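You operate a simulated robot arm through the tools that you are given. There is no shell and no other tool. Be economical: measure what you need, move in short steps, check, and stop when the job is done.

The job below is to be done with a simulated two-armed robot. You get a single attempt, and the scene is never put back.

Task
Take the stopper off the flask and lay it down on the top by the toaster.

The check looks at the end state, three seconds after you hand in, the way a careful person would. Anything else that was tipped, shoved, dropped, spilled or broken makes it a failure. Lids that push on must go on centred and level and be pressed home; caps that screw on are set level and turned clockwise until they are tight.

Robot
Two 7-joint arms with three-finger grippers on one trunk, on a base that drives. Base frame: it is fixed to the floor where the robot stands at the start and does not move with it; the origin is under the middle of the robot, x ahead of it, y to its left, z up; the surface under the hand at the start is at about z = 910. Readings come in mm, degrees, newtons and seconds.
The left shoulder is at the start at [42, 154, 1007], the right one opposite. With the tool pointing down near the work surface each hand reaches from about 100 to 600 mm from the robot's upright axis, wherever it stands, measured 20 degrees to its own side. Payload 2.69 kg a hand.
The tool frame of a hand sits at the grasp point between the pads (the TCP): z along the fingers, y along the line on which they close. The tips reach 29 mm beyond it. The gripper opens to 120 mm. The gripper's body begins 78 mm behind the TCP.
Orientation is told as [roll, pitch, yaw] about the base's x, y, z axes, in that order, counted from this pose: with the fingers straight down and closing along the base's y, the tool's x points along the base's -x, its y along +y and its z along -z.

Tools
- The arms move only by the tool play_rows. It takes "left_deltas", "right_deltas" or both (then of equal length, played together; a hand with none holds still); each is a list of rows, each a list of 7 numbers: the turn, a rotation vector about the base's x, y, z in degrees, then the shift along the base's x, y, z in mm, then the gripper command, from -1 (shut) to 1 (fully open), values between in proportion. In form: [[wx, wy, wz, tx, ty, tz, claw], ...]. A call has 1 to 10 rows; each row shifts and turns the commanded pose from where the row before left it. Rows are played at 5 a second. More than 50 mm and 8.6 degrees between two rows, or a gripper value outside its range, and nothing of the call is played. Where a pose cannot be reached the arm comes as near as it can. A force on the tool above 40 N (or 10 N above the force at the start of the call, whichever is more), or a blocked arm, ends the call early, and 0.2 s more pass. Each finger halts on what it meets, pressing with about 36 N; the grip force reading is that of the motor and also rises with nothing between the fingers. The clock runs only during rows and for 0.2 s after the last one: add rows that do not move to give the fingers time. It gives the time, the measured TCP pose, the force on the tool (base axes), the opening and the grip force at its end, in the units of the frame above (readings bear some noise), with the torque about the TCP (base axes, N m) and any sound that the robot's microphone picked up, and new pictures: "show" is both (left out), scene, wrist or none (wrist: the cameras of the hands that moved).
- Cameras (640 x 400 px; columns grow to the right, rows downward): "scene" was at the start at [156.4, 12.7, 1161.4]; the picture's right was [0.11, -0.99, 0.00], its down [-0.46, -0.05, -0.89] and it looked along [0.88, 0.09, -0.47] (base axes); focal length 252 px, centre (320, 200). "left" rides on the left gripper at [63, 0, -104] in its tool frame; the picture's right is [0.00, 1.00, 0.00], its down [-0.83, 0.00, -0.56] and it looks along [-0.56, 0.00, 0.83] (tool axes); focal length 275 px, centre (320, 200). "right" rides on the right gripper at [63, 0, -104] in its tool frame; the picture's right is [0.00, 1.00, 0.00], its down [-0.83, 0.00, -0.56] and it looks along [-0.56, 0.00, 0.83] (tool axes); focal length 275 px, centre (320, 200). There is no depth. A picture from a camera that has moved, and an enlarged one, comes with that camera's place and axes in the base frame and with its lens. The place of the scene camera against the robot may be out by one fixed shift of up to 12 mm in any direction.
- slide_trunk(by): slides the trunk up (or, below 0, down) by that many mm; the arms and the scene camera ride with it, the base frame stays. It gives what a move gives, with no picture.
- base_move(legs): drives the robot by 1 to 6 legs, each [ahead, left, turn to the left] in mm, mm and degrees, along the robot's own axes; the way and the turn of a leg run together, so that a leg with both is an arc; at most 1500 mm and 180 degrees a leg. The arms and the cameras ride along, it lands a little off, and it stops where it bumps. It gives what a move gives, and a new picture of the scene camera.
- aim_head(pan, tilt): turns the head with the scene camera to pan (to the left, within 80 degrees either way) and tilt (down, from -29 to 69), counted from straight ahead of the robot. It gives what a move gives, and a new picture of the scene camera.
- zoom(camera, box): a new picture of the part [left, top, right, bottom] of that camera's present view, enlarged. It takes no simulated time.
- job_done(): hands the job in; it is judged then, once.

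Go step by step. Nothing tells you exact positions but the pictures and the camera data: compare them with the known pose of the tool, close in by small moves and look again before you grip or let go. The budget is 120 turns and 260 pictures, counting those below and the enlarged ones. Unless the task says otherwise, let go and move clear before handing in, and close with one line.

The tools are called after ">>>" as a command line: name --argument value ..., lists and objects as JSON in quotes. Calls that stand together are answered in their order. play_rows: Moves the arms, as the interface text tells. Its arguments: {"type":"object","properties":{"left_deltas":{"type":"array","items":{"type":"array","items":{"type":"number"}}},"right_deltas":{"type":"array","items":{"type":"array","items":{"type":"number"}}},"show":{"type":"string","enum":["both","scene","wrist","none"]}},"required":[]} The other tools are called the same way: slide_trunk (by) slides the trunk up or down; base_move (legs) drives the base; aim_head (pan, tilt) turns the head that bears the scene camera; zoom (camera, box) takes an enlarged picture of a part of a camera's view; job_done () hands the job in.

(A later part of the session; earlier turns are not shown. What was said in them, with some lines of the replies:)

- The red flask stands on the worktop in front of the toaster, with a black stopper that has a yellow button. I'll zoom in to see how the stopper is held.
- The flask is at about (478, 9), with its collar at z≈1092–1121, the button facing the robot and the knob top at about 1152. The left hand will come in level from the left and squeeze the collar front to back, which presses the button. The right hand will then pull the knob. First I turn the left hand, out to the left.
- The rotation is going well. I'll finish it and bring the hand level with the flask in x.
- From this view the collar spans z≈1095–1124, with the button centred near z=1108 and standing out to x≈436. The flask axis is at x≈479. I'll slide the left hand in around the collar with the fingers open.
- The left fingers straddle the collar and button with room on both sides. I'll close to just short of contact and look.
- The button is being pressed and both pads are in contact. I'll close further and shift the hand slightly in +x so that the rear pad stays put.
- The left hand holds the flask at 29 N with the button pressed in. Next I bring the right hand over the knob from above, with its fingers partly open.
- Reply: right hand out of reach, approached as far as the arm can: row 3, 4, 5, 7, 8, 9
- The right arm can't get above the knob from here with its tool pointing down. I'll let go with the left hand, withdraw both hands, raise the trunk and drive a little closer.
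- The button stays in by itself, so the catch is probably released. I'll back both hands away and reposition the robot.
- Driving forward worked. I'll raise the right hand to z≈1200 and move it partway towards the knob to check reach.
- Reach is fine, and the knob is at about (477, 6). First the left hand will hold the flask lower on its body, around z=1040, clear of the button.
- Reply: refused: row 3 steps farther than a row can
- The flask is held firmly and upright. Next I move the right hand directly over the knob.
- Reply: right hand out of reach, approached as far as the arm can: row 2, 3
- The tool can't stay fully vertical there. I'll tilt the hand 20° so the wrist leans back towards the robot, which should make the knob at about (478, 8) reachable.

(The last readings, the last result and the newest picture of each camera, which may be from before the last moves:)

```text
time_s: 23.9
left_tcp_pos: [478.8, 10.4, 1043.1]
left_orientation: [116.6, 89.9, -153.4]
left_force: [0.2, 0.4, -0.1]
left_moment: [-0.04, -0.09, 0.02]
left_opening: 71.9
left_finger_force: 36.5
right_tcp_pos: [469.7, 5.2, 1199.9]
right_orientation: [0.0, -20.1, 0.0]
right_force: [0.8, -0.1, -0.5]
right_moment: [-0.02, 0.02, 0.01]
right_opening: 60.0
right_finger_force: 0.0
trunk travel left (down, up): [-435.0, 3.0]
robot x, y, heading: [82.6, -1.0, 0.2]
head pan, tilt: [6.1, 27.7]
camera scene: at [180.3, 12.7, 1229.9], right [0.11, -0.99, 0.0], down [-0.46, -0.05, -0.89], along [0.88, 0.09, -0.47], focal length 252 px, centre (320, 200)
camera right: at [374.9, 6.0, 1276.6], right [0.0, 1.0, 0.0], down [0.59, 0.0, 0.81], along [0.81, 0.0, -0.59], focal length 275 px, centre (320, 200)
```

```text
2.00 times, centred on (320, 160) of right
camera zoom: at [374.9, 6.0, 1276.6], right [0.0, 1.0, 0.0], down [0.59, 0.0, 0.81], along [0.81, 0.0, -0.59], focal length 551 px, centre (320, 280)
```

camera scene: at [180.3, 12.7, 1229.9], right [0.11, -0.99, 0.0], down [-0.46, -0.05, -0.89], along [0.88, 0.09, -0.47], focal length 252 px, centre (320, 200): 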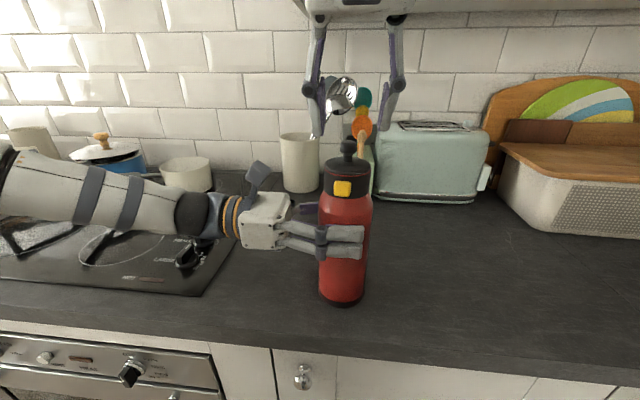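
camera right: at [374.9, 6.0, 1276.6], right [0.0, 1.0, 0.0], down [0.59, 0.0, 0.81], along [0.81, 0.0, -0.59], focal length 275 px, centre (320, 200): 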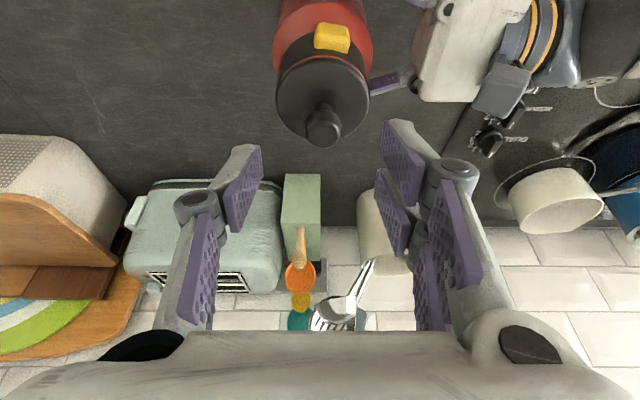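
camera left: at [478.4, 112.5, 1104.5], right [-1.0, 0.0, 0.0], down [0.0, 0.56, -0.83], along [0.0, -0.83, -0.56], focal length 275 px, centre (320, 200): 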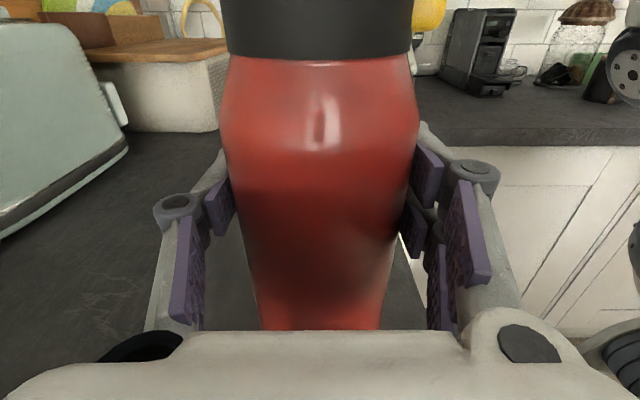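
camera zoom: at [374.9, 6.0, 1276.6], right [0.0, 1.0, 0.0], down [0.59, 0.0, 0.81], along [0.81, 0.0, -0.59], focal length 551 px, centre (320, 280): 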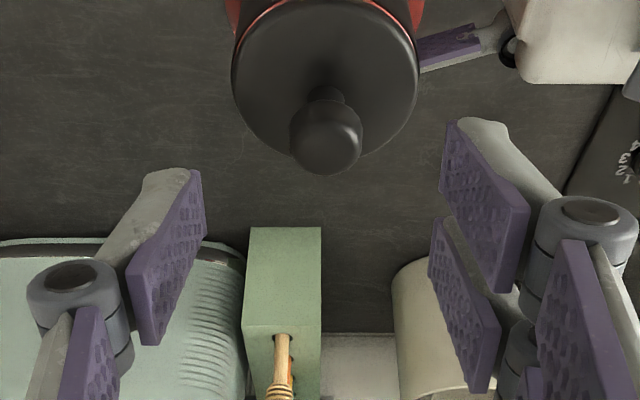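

>>> play_rows --right_deltas '[[0, 0, 0, 1, 2.5, -8, -0.1], [0, 0, 0, 0, 0, -8, -0.2], [0, 0, 0, 0, 0, -6, -0.2], [0, 0, 0, 0, 0, 0, -0.2]]' --show "both"

>>> zoom --camera "scene" --box '[270, 70, 430, 210]'

>>> zoom --camera "right" --box '[220, 60, 420, 260]'

```text
time_s: 24.9
left_tcp_pos: [478.9, 7.6, 1043.1]
left_orientation: [90.3, 90.0, -179.6]
left_force: [2.4, -0.3, 0.3]
left_moment: [-0.02, -0.25, -0.03]
left_opening: 71.8
left_finger_force: 35.7
right_tcp_pos: [469.3, 8.5, 1178.2]
right_orientation: [-0.1, -20.0, 0.0]
right_force: [0.5, -0.3, -0.4]
right_moment: [0.01, 0.04, -0.01]
right_opening: 47.9
right_finger_force: 0.1
trunk travel left (down, up): [-435.0, 3.0]
robot x, y, heading: [78.8, 1.4, -0.3]
head pan, tilt: [6.1, 27.7]
camera scene: at [180.3, 12.7, 1229.9], right [0.11, -0.99, 0.0], down [-0.46, -0.05, -0.89], along [0.88, 0.09, -0.47], focal length 252 px, centre (320, 200)
camera right: at [375.6, 9.4, 1254.3], right [0.0, 1.0, 0.0], down [0.59, 0.0, 0.81], along [0.81, 0.0, -0.59], focal length 275 px, centre (320, 200)
```

scene: 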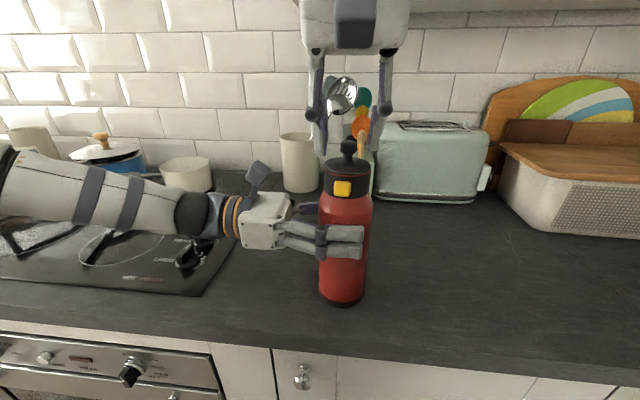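
right: 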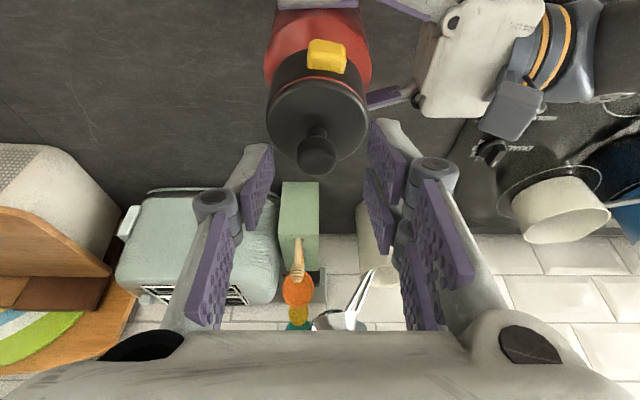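

```text
2.86 times, centred on (350, 140) of scene
camera zoom: at [180.3, 12.7, 1229.9], right [0.11, -0.99, 0.0], down [-0.46, -0.05, -0.89], along [0.88, 0.09, -0.47], focal length 718 px, centre (234, 371)
```

zoom: 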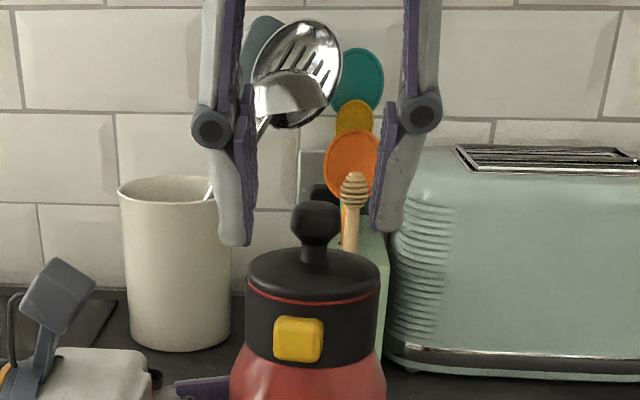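

```text
2.00 times, centred on (320, 160) of right
camera zoom: at [375.6, 9.4, 1254.3], right [0.0, 1.0, 0.0], down [0.59, 0.0, 0.81], along [0.81, 0.0, -0.59], focal length 551 px, centre (320, 280)
```

zoom: 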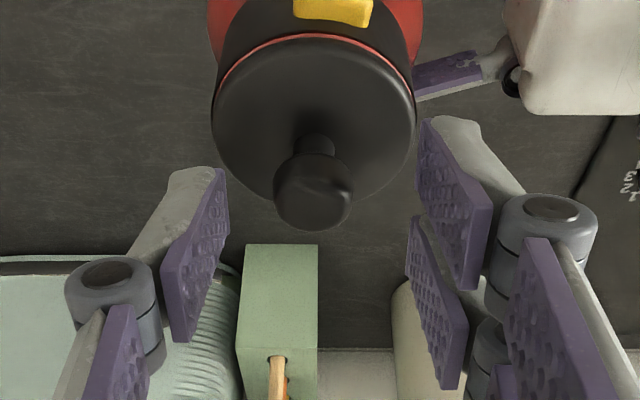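

The knob sits between the pads. I'll shift 2 mm to the right, go down 5 mm and close.

>>> play_rows --right_deltas '[[0, 0, 0, 1, -2, -5, -0.2], [0, 0, 0, 0, 0, 0, -0.4], [0, 0, 0, 0, 0, 0, -0.55], [0, 0, 0, 0, 0, 0, -0.55]]' --show "wrist"

>>> zoom --camera "scene" --box '[270, 70, 430, 210]'

```text
time_s: 25.9
left_tcp_pos: [478.5, 9.7, 1041.6]
left_orientation: [91.6, 90.0, -178.5]
left_force: [0.5, -0.1, 0.5]
left_moment: [0.02, -0.15, -0.06]
left_opening: 72.0
left_finger_force: 35.9
right_tcp_pos: [469.9, 7.4, 1173.3]
right_orientation: [0.1, -20.0, 0.1]
right_force: [0.4, -0.6, 0.3]
right_moment: [-0.03, 0.01, 0.01]
right_opening: 27.1
right_finger_force: 0.0
trunk travel left (down, up): [-435.0, 3.0]
robot x, y, heading: [81.0, -0.6, -0.2]
head pan, tilt: [6.1, 27.7]
camera right: at [376.4, 7.2, 1249.1], right [0.0, 1.0, 0.0], down [0.59, 0.0, 0.81], along [0.81, 0.0, -0.59], focal length 275 px, centre (320, 200)
```

right: 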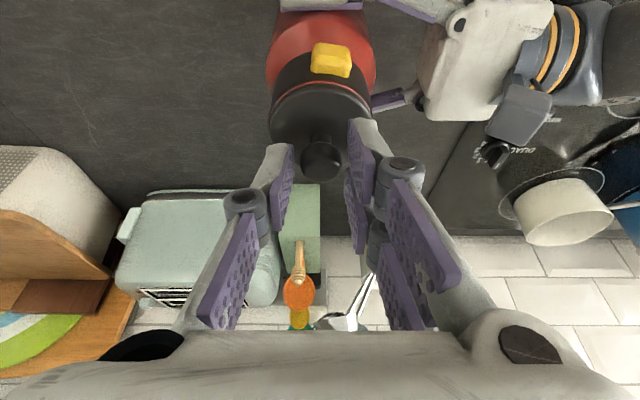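

```text
2.86 times, centred on (350, 140) of scene
camera zoom: at [180.3, 12.7, 1229.9], right [0.11, -0.99, 0.0], down [-0.46, -0.05, -0.89], along [0.88, 0.09, -0.47], focal length 718 px, centre (234, 371)
```

zoom: 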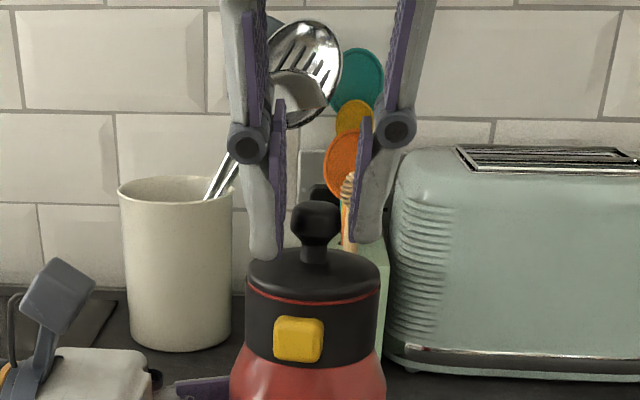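

>>> play_rows --right_deltas '[[0, 0, 0, 0, 0, 0, -0.65], [0, 0, 0, 0, 0, 0, -0.75], [0, 0, 0, 0, 0, 0, -1], [0, 0, 0, 0, 0, 0, -1]]' --show "wrist"

>>> zoom --camera "scene" --box '[270, 70, 430, 210]'

```text
time_s: 26.9
left_tcp_pos: [477.5, 8.3, 1042.9]
left_orientation: [94.4, 89.9, -175.6]
left_force: [1.7, -1.3, 0.6]
left_moment: [-0.02, -0.19, -0.04]
left_opening: 72.0
left_finger_force: 35.5
right_tcp_pos: [471.6, 6.3, 1172.9]
right_orientation: [0.0, -20.0, 0.0]
right_force: [0.0, 0.5, -0.6]
right_moment: [-0.01, 0.02, -0.04]
right_opening: 17.9
right_finger_force: 36.0
trunk travel left (down, up): [-435.0, 3.0]
robot x, y, heading: [84.9, -0.7, 0.1]
head pan, tilt: [6.1, 27.7]
heard: snap
camera right: at [376.4, 7.2, 1249.0], right [0.0, 1.0, 0.0], down [0.59, 0.0, 0.81], along [0.81, 0.0, -0.59], focal length 275 px, centre (320, 200)
```

right: 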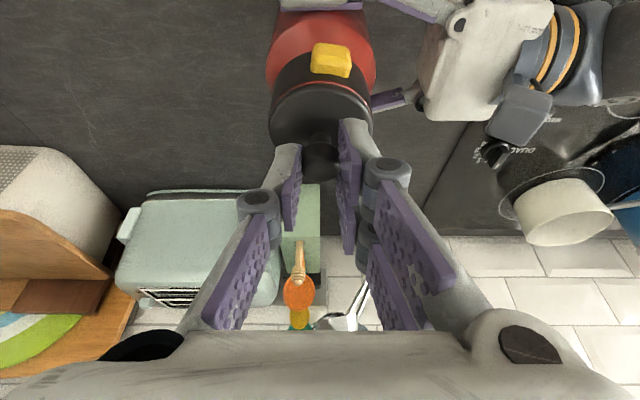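

```text
2.86 times, centred on (350, 140) of scene
camera zoom: at [180.3, 12.7, 1229.9], right [0.11, -0.99, 0.0], down [-0.46, -0.05, -0.89], along [0.88, 0.09, -0.47], focal length 718 px, centre (234, 371)
```

zoom: 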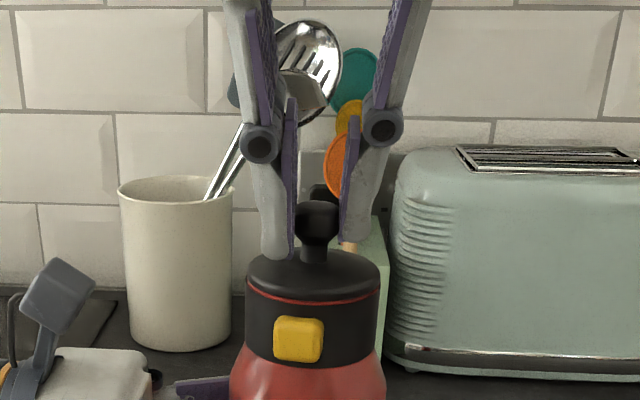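

The knob is gripped and I heard a snap. I'll pull up gently and watch the forces.

>>> play_rows --right_deltas '[[0, 0, 0, 0, 0, 2, -1], [0, 0, 0, 0, 0, 2, -1], [0, 0, 0, 0, 0, 2, -1]]' --show "none"

>>> zoom --camera "scene" --box '[270, 70, 430, 210]'

```text
time_s: 27.7
left_tcp_pos: [478.2, 7.7, 1041.5]
left_orientation: [87.8, 90.0, 177.9]
left_force: [0.8, -0.9, 0.4]
left_moment: [0.01, -0.15, -0.02]
left_opening: 72.0
left_finger_force: 36.1
right_tcp_pos: [471.3, 6.6, 1178.7]
right_orientation: [0.0, -20.0, 0.0]
right_force: [0.1, -1.4, -0.1]
right_moment: [-0.04, -0.02, 0.02]
right_opening: 17.8
right_finger_force: 35.7
trunk travel left (down, up): [-435.0, 3.0]
robot x, y, heading: [78.9, 0.6, 0.2]
head pan, tilt: [6.1, 27.7]
```

```text
2.86 times, centred on (350, 140) of scene
camera zoom: at [180.3, 12.6, 1229.9], right [0.11, -0.99, 0.0], down [-0.46, -0.05, -0.89], along [0.88, 0.09, -0.47], focal length 718 px, centre (234, 371)
```

zoom: 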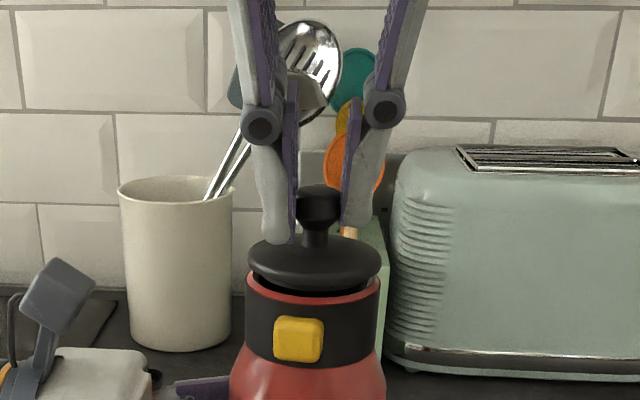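

The stopper is coming out freely. I'll keep lifting straight up.

>>> play_rows --right_deltas '[[0, 0, 0, 0, 0, 5, -1], [0, 0, 0, 0, 0, 5, -1], [0, 0, 0, 0, 0, 7, -1], [0, 0, 0, 0, 0, 8, -1], [0, 0, 0, 0, 0, 8, -1]]' --show "scene"

>>> zoom --camera "scene" --box '[270, 70, 430, 210]'

```text
time_s: 28.9
left_tcp_pos: [477.7, 7.5, 1042.2]
left_orientation: [88.1, 90.0, 178.1]
left_force: [-0.1, -1.0, -0.1]
left_moment: [0.03, -0.11, -0.05]
left_opening: 72.0
left_finger_force: 35.9
right_tcp_pos: [472.4, 7.6, 1211.3]
right_orientation: [0.0, -20.1, 0.0]
right_force: [-0.2, -0.3, 0.2]
right_moment: [-0.05, 0.01, 0.01]
right_opening: 17.8
right_finger_force: 35.7
trunk travel left (down, up): [-435.0, 3.0]
robot x, y, heading: [80.8, 1.5, -0.2]
head pan, tilt: [6.1, 27.7]
camera scene: at [180.3, 12.6, 1229.9], right [0.11, -0.99, 0.0], down [-0.46, -0.05, -0.89], along [0.88, 0.09, -0.47], focal length 252 px, centre (320, 200)
```

scene: 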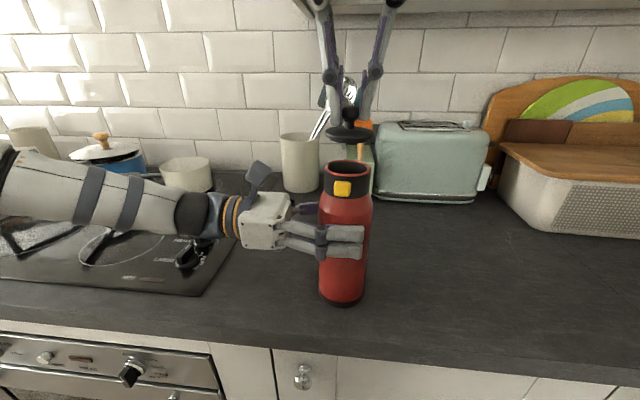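

```text
2.86 times, centred on (350, 140) of scene
camera zoom: at [180.3, 12.6, 1229.9], right [0.11, -0.99, 0.0], down [-0.46, -0.05, -0.89], along [0.88, 0.09, -0.47], focal length 718 px, centre (234, 371)
```

zoom: 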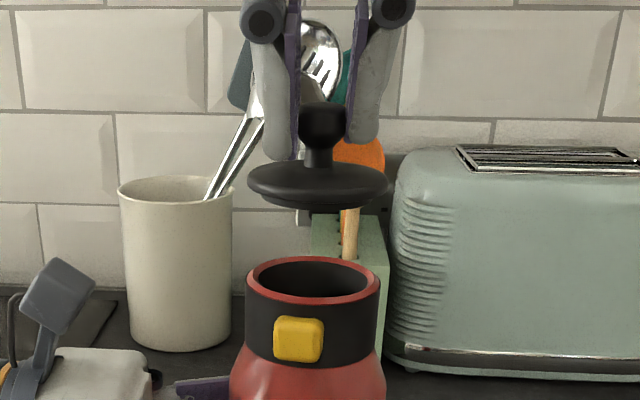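

The stopper is out and clear of the rim. I'll carry it to the right, away from the flask.

>>> play_rows --right_deltas '[[0, 0, 0, 0, -20, 3, -1], [0, 0, 0, 0, -40, 0, -1], [0, 0, 0, 0, -45, 0, -1], [0, 0, 0, 0, -45, 0, -1], [0, 0, 0, 15, -40, -20, -1], [0, 0, 0, 20, 0, -35, -1], [0, 0, 0, 0, 0, 0, -1]]' --show "both"

```text
time_s: 30.5
left_tcp_pos: [478.4, 7.4, 1042.0]
left_orientation: [48.7, 89.9, 138.8]
left_force: [0.2, -2.1, 0.0]
left_moment: [-0.2, -0.13, -0.04]
left_opening: 71.8
left_finger_force: 36.2
right_tcp_pos: [507.4, -184.5, 1159.6]
right_orientation: [-0.1, -19.9, 0.0]
right_force: [0.1, -0.2, -0.1]
right_moment: [-0.02, -0.05, 0.01]
right_opening: 17.6
right_finger_force: 36.1
trunk travel left (down, up): [-435.0, 3.0]
robot x, y, heading: [80.7, 2.1, 0.1]
head pan, tilt: [6.1, 27.7]
camera scene: at [180.2, 12.5, 1229.9], right [0.11, -0.99, 0.0], down [-0.46, -0.05, -0.89], along [0.88, 0.09, -0.47], focal length 252 px, centre (320, 200)
camera right: at [412.5, -182.7, 1235.8], right [0.0, 1.0, 0.0], down [0.59, 0.0, 0.81], along [0.81, 0.0, -0.59], focal length 275 px, centre (320, 200)
```

scene: 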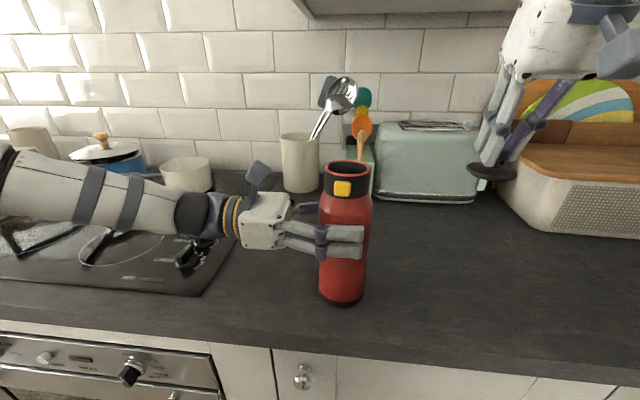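
right: 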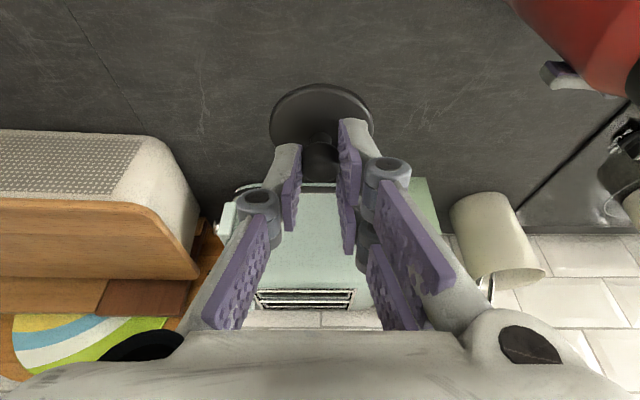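

Now I release the flask with the left hand and withdraw it.

>>> play_rows --left_deltas '[[0, 0, 0, 0, 0, 0, 0.25], [0, 0, 0, 0, 0, 0, 0.5], [0, 0, 0, 0, 0, 0, 1], [0, 0, 0, 0, 0, 0, 1], [0, 0, 0, 0, 30, 0, 1], [0, 0, 0, 0, 40, 0, 1], [0, 0, 0, 0, 40, 0, 1], [0, 0, 0, 0, 40, 10, 1], [0, 0, 0, 0, 0, 40, 1], [0, 0, 0, 0, 0, 40, 1]]' --show "both"

```text
time_s: 32.7
left_tcp_pos: [477.8, 156.1, 1132.4]
left_orientation: [81.4, 89.9, 171.4]
left_force: [-0.1, -1.0, -0.1]
left_moment: [0.01, 0.02, 0.0]
left_opening: 119.9
left_finger_force: 0.0
right_tcp_pos: [506.7, -182.1, 1160.1]
right_orientation: [0.0, -20.0, 0.1]
right_force: [-0.5, -0.7, 0.6]
right_moment: [0.01, 0.01, -0.02]
right_opening: 17.8
right_finger_force: 35.7
trunk travel left (down, up): [-435.0, 3.0]
robot x, y, heading: [80.2, -0.7, -0.1]
head pan, tilt: [6.1, 27.7]
camera scene: at [179.9, 12.6, 1230.0], right [0.11, -0.99, 0.0], down [-0.46, -0.05, -0.89], along [0.88, 0.09, -0.46], focal length 252 px, centre (320, 200)
camera left: at [477.0, 259.6, 1195.6], right [-1.0, 0.0, 0.0], down [0.0, 0.56, -0.83], along [0.0, -0.83, -0.56], focal length 275 px, centre (320, 200)
```

scene: 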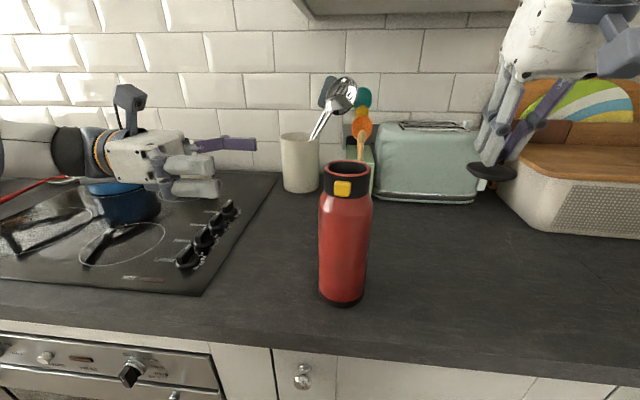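
left: 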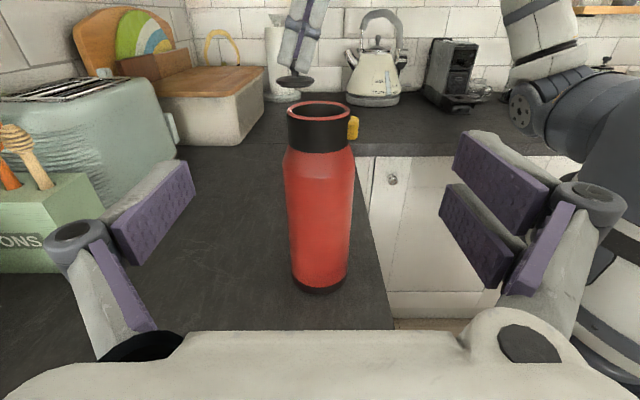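

The flask stands undisturbed and open. I'll move the stopper forward and down towards the worktop in front of the toaster, testing reach.

>>> play_rows --right_deltas '[[0, 0, 0, 35, -4, -28, -1], [0, 0, 0, 35, -4, -28, -1], [0, 0, 0, 35, -4, -28, -1], [0, 0, 0, 35, -4, -28, -1], [0, 0, 0, 35, -4, -28, -1], [0, 0, 0, 30, 0, 0, -1], [0, 0, 0, 0, 0, 0, -1]]' --show "both"

```text
time_s: 34.3
left_tcp_pos: [478.2, 155.8, 1133.1]
left_orientation: [-85.5, 90.0, 4.6]
left_force: [-0.3, -0.6, -0.6]
left_moment: [0.01, 0.01, -0.06]
left_opening: 120.1
left_finger_force: 0.0
right_tcp_pos: [702.9, -199.8, 1018.4]
right_orientation: [0.0, -19.9, -0.1]
right_force: [0.1, 0.0, -1.0]
right_moment: [-0.03, -0.02, -0.01]
right_opening: 17.9
right_finger_force: 36.2
right hand out of reach, approached as far as the arm can: row 6
trunk travel left (down, up): [-435.0, 3.0]
robot x, y, heading: [82.3, 0.3, 0.1]
head pan, tilt: [6.1, 27.7]
camera scene: at [179.8, 12.6, 1230.0], right [0.11, -0.99, 0.0], down [-0.46, -0.05, -0.89], along [0.88, 0.09, -0.46], focal length 252 px, centre (320, 200)
camera right: at [606.4, -199.4, 1095.2], right [-0.01, 1.0, 0.0], down [0.59, 0.0, 0.81], along [0.81, 0.0, -0.59], focal length 275 px, centre (320, 200)
```

scene: 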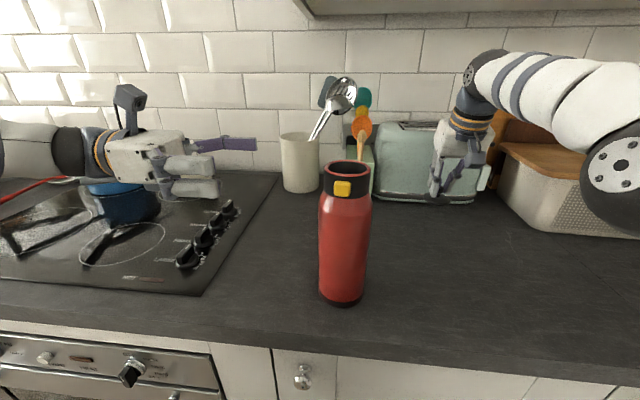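
right: 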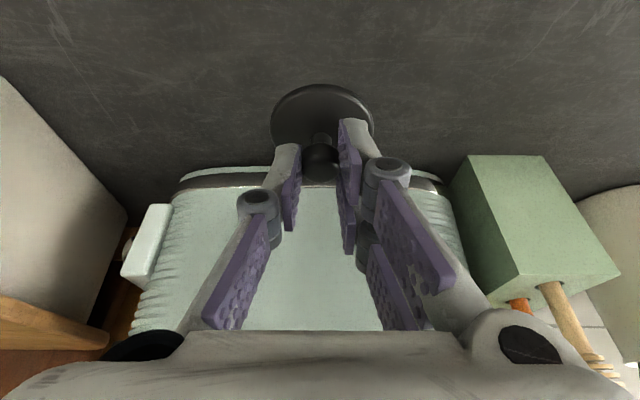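

The stopper is at about x=711, y=-200, roughly 70 mm in front of the toaster, which is a good spot. I'll lower it.

>>> play_rows --right_deltas '[[0, 0, 0, 0, 0, -12, -1], [0, 0, 0, 0, 0, -12, -1], [0, 0, 0, 0, 0, -10, -1], [0, 0, 0, 0, 0, 0, -1]]' --show "both"

>>> zoom --camera "scene" --box '[380, 120, 540, 240]'

```text
time_s: 35.3
left_tcp_pos: [478.3, 156.4, 1132.6]
left_orientation: [103.5, 89.9, -166.6]
left_force: [-0.1, -0.1, 0.3]
left_moment: [0.0, 0.02, 0.0]
left_opening: 120.1
left_finger_force: 0.0
right_tcp_pos: [702.4, -200.4, 984.5]
right_orientation: [0.0, -20.1, 0.0]
right_force: [0.0, -0.2, 0.6]
right_moment: [-0.02, 0.03, -0.04]
right_opening: 18.2
right_finger_force: 35.9
trunk travel left (down, up): [-435.0, 3.0]
robot x, y, heading: [85.8, -5.8, -0.0]
head pan, tilt: [6.1, 27.7]
camera scene: at [180.2, 12.7, 1229.9], right [0.11, -0.99, 0.0], down [-0.46, -0.05, -0.89], along [0.88, 0.09, -0.47], focal length 252 px, centre (320, 200)
camera right: at [607.7, -199.5, 1060.6], right [0.0, 1.0, 0.0], down [0.59, 0.0, 0.81], along [0.81, 0.0, -0.59], focal length 275 px, centre (320, 200)
```

scene: 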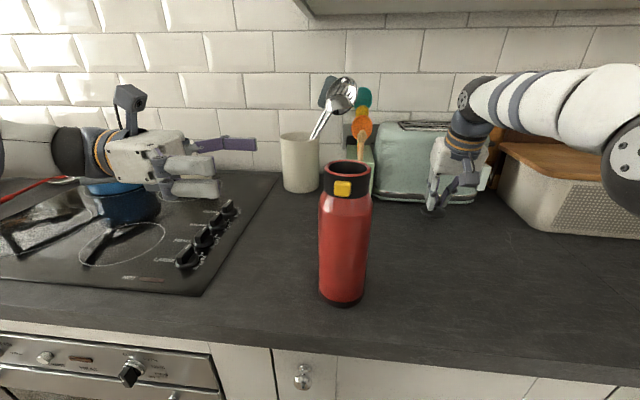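
right: 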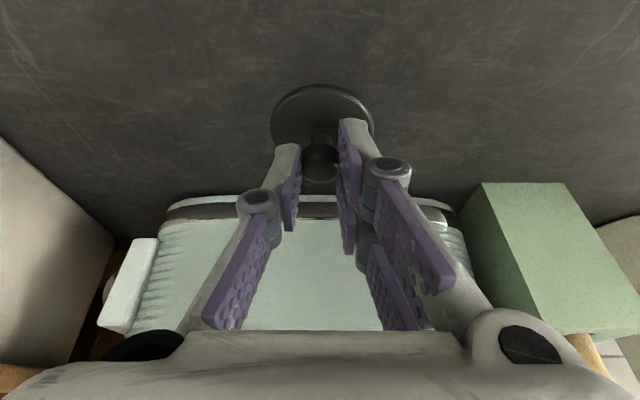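

```text
3.33 times, centred on (460, 180) of scene
camera zoom: at [180.2, 12.7, 1229.9], right [0.11, -0.99, 0.0], down [-0.46, -0.05, -0.89], along [0.88, 0.09, -0.47], focal length 838 px, centre (-147, 267)
```

zoom: 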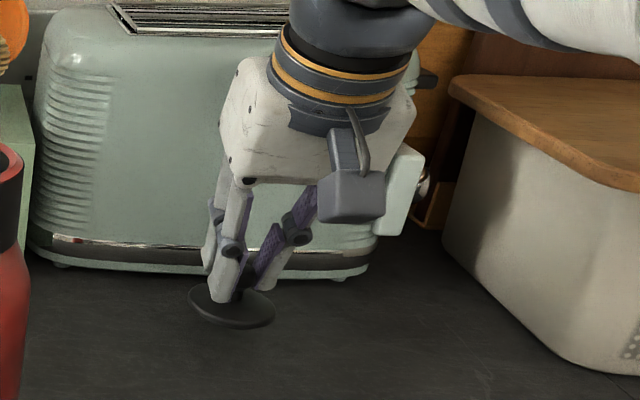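

>>> play_rows --right_deltas '[[0, 0, 0, 0, 0, -3, -1], [0, 0, 0, 0, 0, -3, -1], [0, 0, 0, 0, 0, -3, -1], [0, 0, 0, 0, 0, -2, -1]]' --show "none"

>>> zoom --camera "scene" --box '[410, 170, 490, 230]'

```text
time_s: 36.3
left_tcp_pos: [477.9, 154.3, 1132.3]
left_orientation: [94.1, 90.1, -175.9]
left_force: [-0.5, -0.1, 0.2]
left_moment: [-0.03, 0.01, 0.0]
left_opening: 120.2
left_finger_force: 0.1
right_tcp_pos: [703.1, -201.0, 974.2]
right_orientation: [0.0, -19.8, 0.0]
right_force: [0.3, 0.1, -0.3]
right_moment: [-0.04, 0.0, 0.02]
right_opening: 17.9
right_finger_force: 35.6
trunk travel left (down, up): [-435.0, 3.0]
robot x, y, heading: [83.4, -4.0, 0.0]
head pan, tilt: [6.1, 27.7]
```

```text
6.67 times, centred on (450, 200) of scene
camera zoom: at [180.3, 12.7, 1229.9], right [0.11, -0.99, 0.0], down [-0.46, -0.05, -0.89], along [0.88, 0.09, -0.47], focal length 1676 px, centre (-547, 200)
```

zoom: 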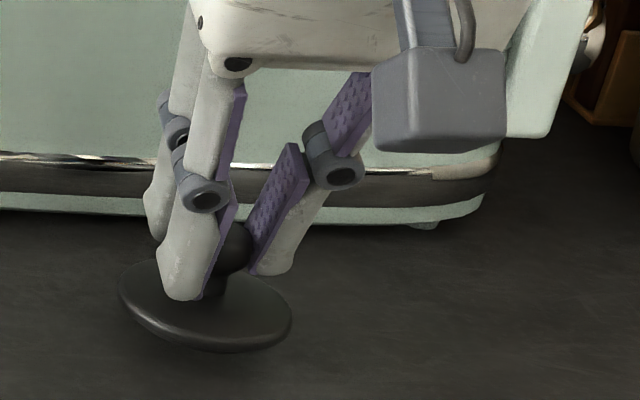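

>>> play_rows --right_deltas '[[0, 0, 0, 0, 0, -2, -1], [0, 0, 0, 0, 0, -2, -1], [0, 0, 0, 0, 0, -2, -1], [0, 0, 0, 0, 0, -2, -1]]' --show "none"

>>> zoom --camera "scene" --box '[410, 170, 490, 230]'

```text
time_s: 37.3
left_tcp_pos: [478.7, 155.7, 1132.6]
left_orientation: [94.6, 90.1, -175.5]
left_force: [0.0, -0.8, 0.0]
left_moment: [0.01, 0.0, 0.02]
left_opening: 120.0
left_finger_force: 0.2
right_tcp_pos: [702.1, -200.1, 965.3]
right_orientation: [0.0, -20.0, 0.0]
right_force: [1.2, 0.5, -0.5]
right_moment: [0.01, 0.02, 0.04]
right_opening: 17.6
right_finger_force: 35.7
trunk travel left (down, up): [-435.0, 3.0]
robot x, y, heading: [84.7, -0.0, 0.1]
head pan, tilt: [6.1, 27.7]
```

```text
6.67 times, centred on (450, 200) of scene
camera zoom: at [180.3, 12.7, 1229.9], right [0.11, -0.99, 0.0], down [-0.46, -0.05, -0.89], along [0.88, 0.09, -0.47], focal length 1676 px, centre (-547, 200)
```

zoom: 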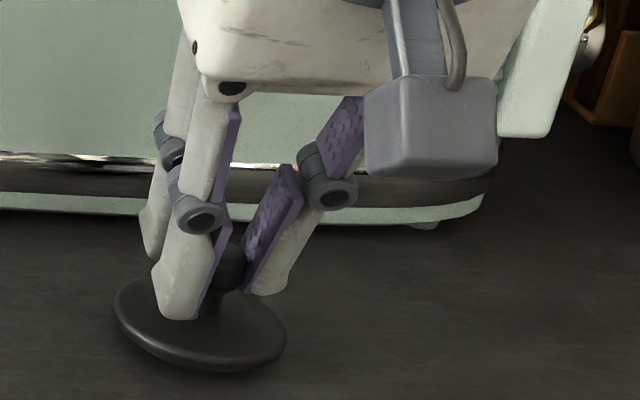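

>>> play_rows --right_deltas '[[0, 0, 0, 0, 0, -1, -1], [0, 0, 0, 0, 0, -1, -1], [0, 0, 0, 0, 0, -1, -1]]' --show "none"

>>> zoom --camera "scene" --box '[410, 170, 490, 230]'

```text
time_s: 38.1
left_tcp_pos: [476.6, 155.4, 1133.0]
left_orientation: [98.6, 90.0, -171.4]
left_force: [0.3, 0.0, 0.6]
left_moment: [-0.03, 0.01, 0.0]
left_opening: 120.1
left_finger_force: 0.1
right_tcp_pos: [702.7, -201.1, 963.6]
right_orientation: [-0.1, -20.0, -0.1]
right_force: [-0.8, 0.6, -0.9]
right_moment: [0.0, 0.01, 0.02]
right_opening: 18.0
right_finger_force: 35.6
trunk travel left (down, up): [-435.0, 3.0]
robot x, y, heading: [86.7, 0.3, -0.0]
head pan, tilt: [6.1, 27.7]
```

```text
6.67 times, centred on (450, 200) of scene
camera zoom: at [180.3, 12.7, 1229.9], right [0.11, -0.99, 0.0], down [-0.46, -0.05, -0.89], along [0.88, 0.09, -0.47], focal length 1676 px, centre (-547, 200)
```

zoom: 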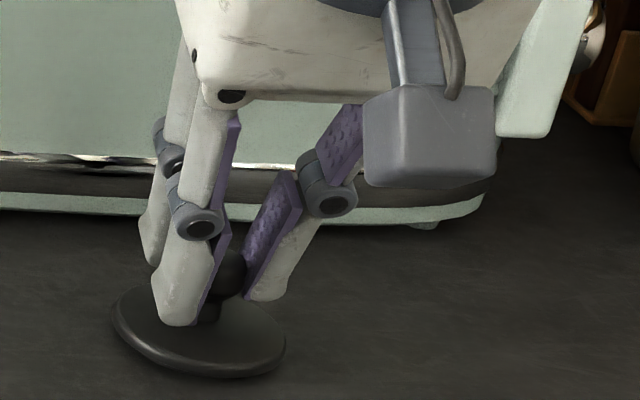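

>>> play_rows --right_deltas '[[0, 0, 0, 0, 0, -1, -1], [0, 0, 0, 0, 0, -1, -1], [0, 0, 0, 0, 0, -1, -1], [0, 0, 0, 0, 0, -1, -1]]' --show "none"

>>> zoom --camera "scene" --box '[410, 170, 490, 230]'

```text
time_s: 39.1
left_tcp_pos: [477.2, 155.6, 1131.9]
left_orientation: [99.3, 90.0, -170.7]
left_force: [-0.3, -0.1, 0.2]
left_moment: [0.0, 0.03, 0.01]
left_opening: 119.9
left_finger_force: 0.1
right_tcp_pos: [703.1, -202.4, 959.0]
right_orientation: [0.1, -20.2, 0.0]
right_force: [-0.3, -0.1, -0.2]
right_moment: [-0.01, 0.0, 0.03]
right_opening: 17.7
right_finger_force: 36.2
trunk travel left (down, up): [-435.0, 3.0]
robot x, y, heading: [80.2, 1.7, 0.1]
head pan, tilt: [6.1, 27.7]
```

```text
6.67 times, centred on (450, 200) of scene
camera zoom: at [180.3, 12.7, 1229.9], right [0.11, -0.99, 0.0], down [-0.46, -0.05, -0.89], along [0.88, 0.09, -0.47], focal length 1676 px, centre (-547, 200)
```

zoom: 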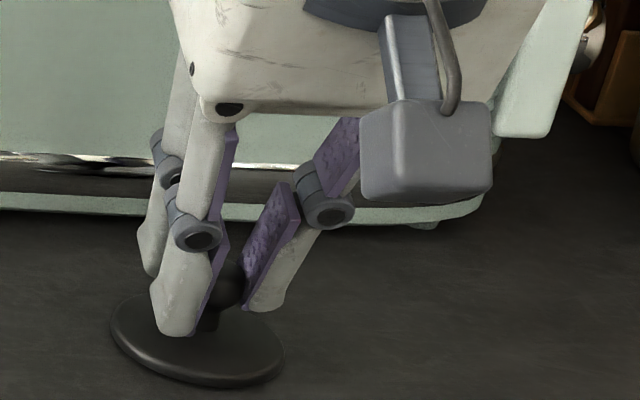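

>>> play_rows --right_deltas '[[0, 0, 0, 0, 0, -1, -1], [0, 0, 0, 0, 0, -1, -1], [0, 0, 0, 0, 0, -1, -1]]' --show "none"

>>> zoom --camera "scene" --box '[410, 170, 490, 230]'

```text
time_s: 39.9
left_tcp_pos: [477.2, 155.2, 1133.7]
left_orientation: [-93.9, 89.9, -4.0]
left_force: [0.8, 0.2, 0.0]
left_moment: [0.0, 0.02, 0.01]
left_opening: 120.0
left_finger_force: 0.1
right_tcp_pos: [703.6, -200.4, 956.6]
right_orientation: [0.0, -20.3, 0.0]
right_force: [-1.0, -1.5, 8.2]
right_moment: [-0.29, 0.08, -0.01]
right_opening: 17.9
right_finger_force: 35.8
trunk travel left (down, up): [-435.0, 3.0]
robot x, y, heading: [86.0, -1.4, -0.0]
head pan, tilt: [6.1, 27.7]
```

```text
6.67 times, centred on (450, 200) of scene
camera zoom: at [179.1, 12.8, 1230.1], right [0.11, -0.99, 0.0], down [-0.46, -0.05, -0.89], along [0.88, 0.09, -0.46], focal length 1676 px, centre (-547, 200)
```

zoom: 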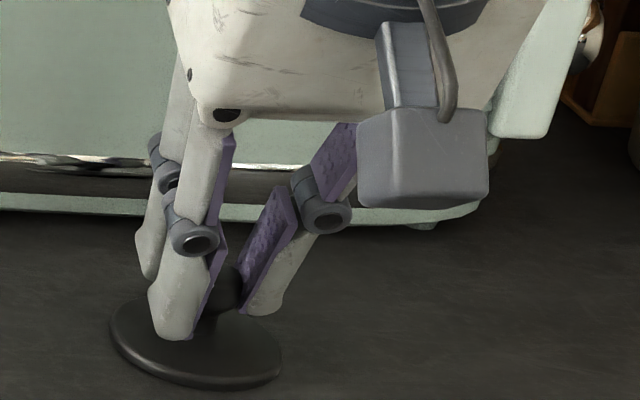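

The stopper is on the worktop, with 8 N of contact. I'll ease off slightly and open slowly.

>>> play_rows --right_deltas '[[0, 0, 0, 0, 0, 0.5, -0.8], [0, 0, 0, 0, 0, 0, -0.6], [0, 0, 0, 0, 0, 0, -0.4], [0, 0, 0, 0, 0, 0, -0.2], [0, 0, 0, 0, 0, 0, -0.2]]' --show "wrist"

>>> zoom --camera "scene" --box '[410, 170, 490, 230]'

```text
time_s: 41.1
left_tcp_pos: [477.2, 154.3, 1132.4]
left_orientation: [95.2, 90.1, -174.7]
left_force: [0.2, 0.1, 0.1]
left_moment: [0.02, -0.02, 0.0]
left_opening: 119.8
left_finger_force: 0.1
right_tcp_pos: [703.0, -199.8, 956.3]
right_orientation: [0.0, -20.0, 0.0]
right_force: [-0.9, 0.1, 0.5]
right_moment: [0.02, -0.01, 0.01]
right_opening: 47.8
right_finger_force: 0.0
trunk travel left (down, up): [-435.0, 3.0]
robot x, y, heading: [79.3, -2.5, -0.1]
head pan, tilt: [6.1, 27.7]
camera right: at [608.0, -200.0, 1032.2], right [0.0, 1.0, 0.0], down [0.59, 0.0, 0.81], along [0.81, 0.0, -0.59], focal length 275 px, centre (320, 200)
```

right: 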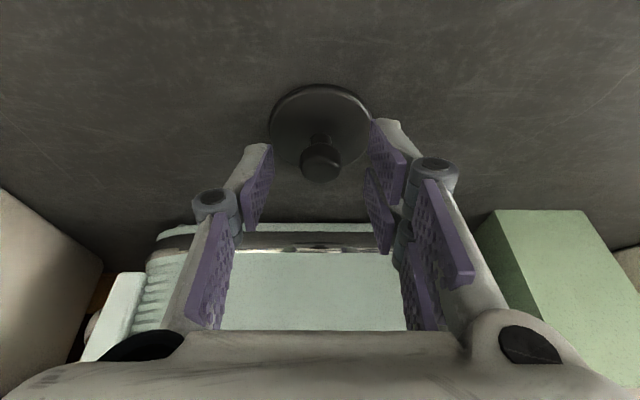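

```text
6.67 times, centred on (450, 200) of scene
camera zoom: at [180.2, 12.7, 1229.9], right [0.11, -0.99, 0.0], down [-0.46, -0.05, -0.89], along [0.88, 0.09, -0.47], focal length 1676 px, centre (-547, 200)
```

zoom: 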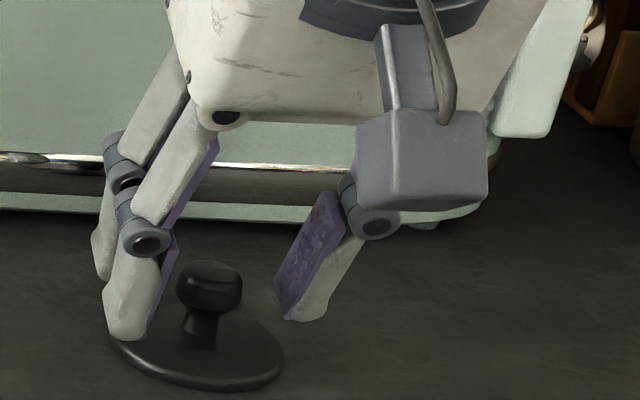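

It stands free. I'll lift the hand straight up and withdraw.

>>> play_rows --right_deltas '[[0, 0, 0, 0, 0, 20, -0.2], [0, 0, 0, 0, 0, 30, -0.2], [0, 0, 0, -10, 0, 35, -0.2], [0, 0, 0, -30, 0, 30, -0.2], [0, 0, 0, -40, 0, 20, -0.2], [0, 0, 0, -40, 0, 0, -0.2], [0, 0, 0, -40, -10, 0, -0.2], [0, 0, 0, 0, 0, 0, -0.2]]' --show "both"

>>> zoom --camera "scene" --box '[290, 120, 530, 310]'

```text
time_s: 42.9
left_tcp_pos: [478.6, 156.2, 1132.4]
left_orientation: [120.7, 89.9, -149.2]
left_force: [0.8, 0.7, -0.6]
left_moment: [-0.02, 0.0, 0.02]
left_opening: 120.1
left_finger_force: 0.0
right_tcp_pos: [543.8, -209.8, 1093.2]
right_orientation: [0.1, -20.0, 0.1]
right_force: [0.6, 0.8, -0.3]
right_moment: [-0.01, 0.01, -0.02]
right_opening: 48.1
right_finger_force: 0.1
trunk travel left (down, up): [-435.0, 3.0]
robot x, y, heading: [82.5, 0.6, 0.1]
head pan, tilt: [6.1, 27.7]
camera scene: at [180.9, 13.8, 1229.7], right [0.11, -0.99, 0.0], down [-0.46, -0.05, -0.88], along [0.88, 0.09, -0.47], focal length 252 px, centre (320, 200)
camera right: at [448.1, -208.5, 1167.3], right [0.0, 1.0, 0.0], down [0.59, 0.0, 0.81], along [0.81, 0.0, -0.59], focal length 275 px, centre (320, 200)
```

scene: 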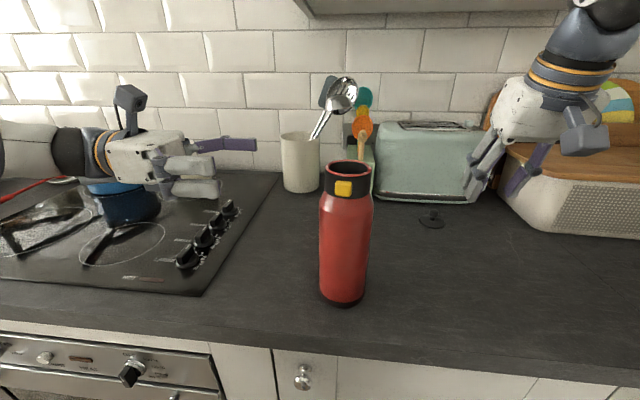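
right: 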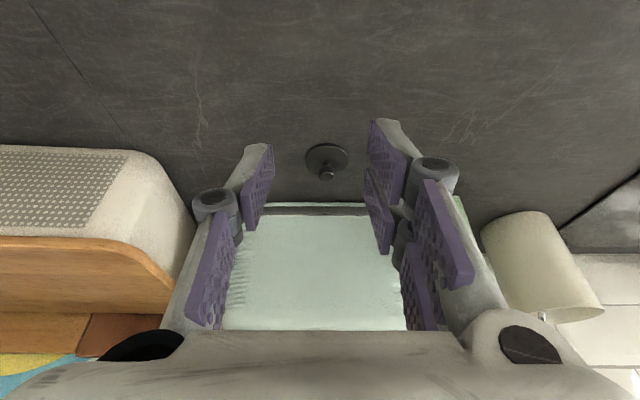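

```text
2.11 times, centred on (410, 215) of scene
camera zoom: at [180.9, 13.8, 1229.7], right [0.11, -0.99, 0.0], down [-0.46, -0.05, -0.88], along [0.88, 0.09, -0.47], focal length 529 px, centre (130, 168)
```

zoom: 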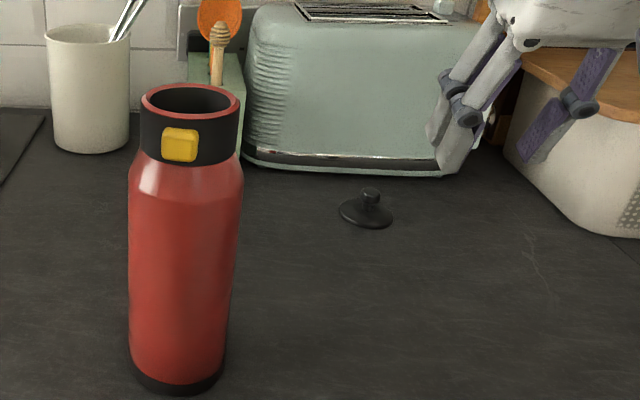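

The stopper lies on the worktop in front of the toaster, the open flask is upright in its place, and both hands are clear. I'm handing in.

>>> job_done

```text
The job is handed in.
```

The stopper is off the flask and lying on the worktop about 70 mm in front of the toaster. The flask is still upright, and nothing else was disturbed.
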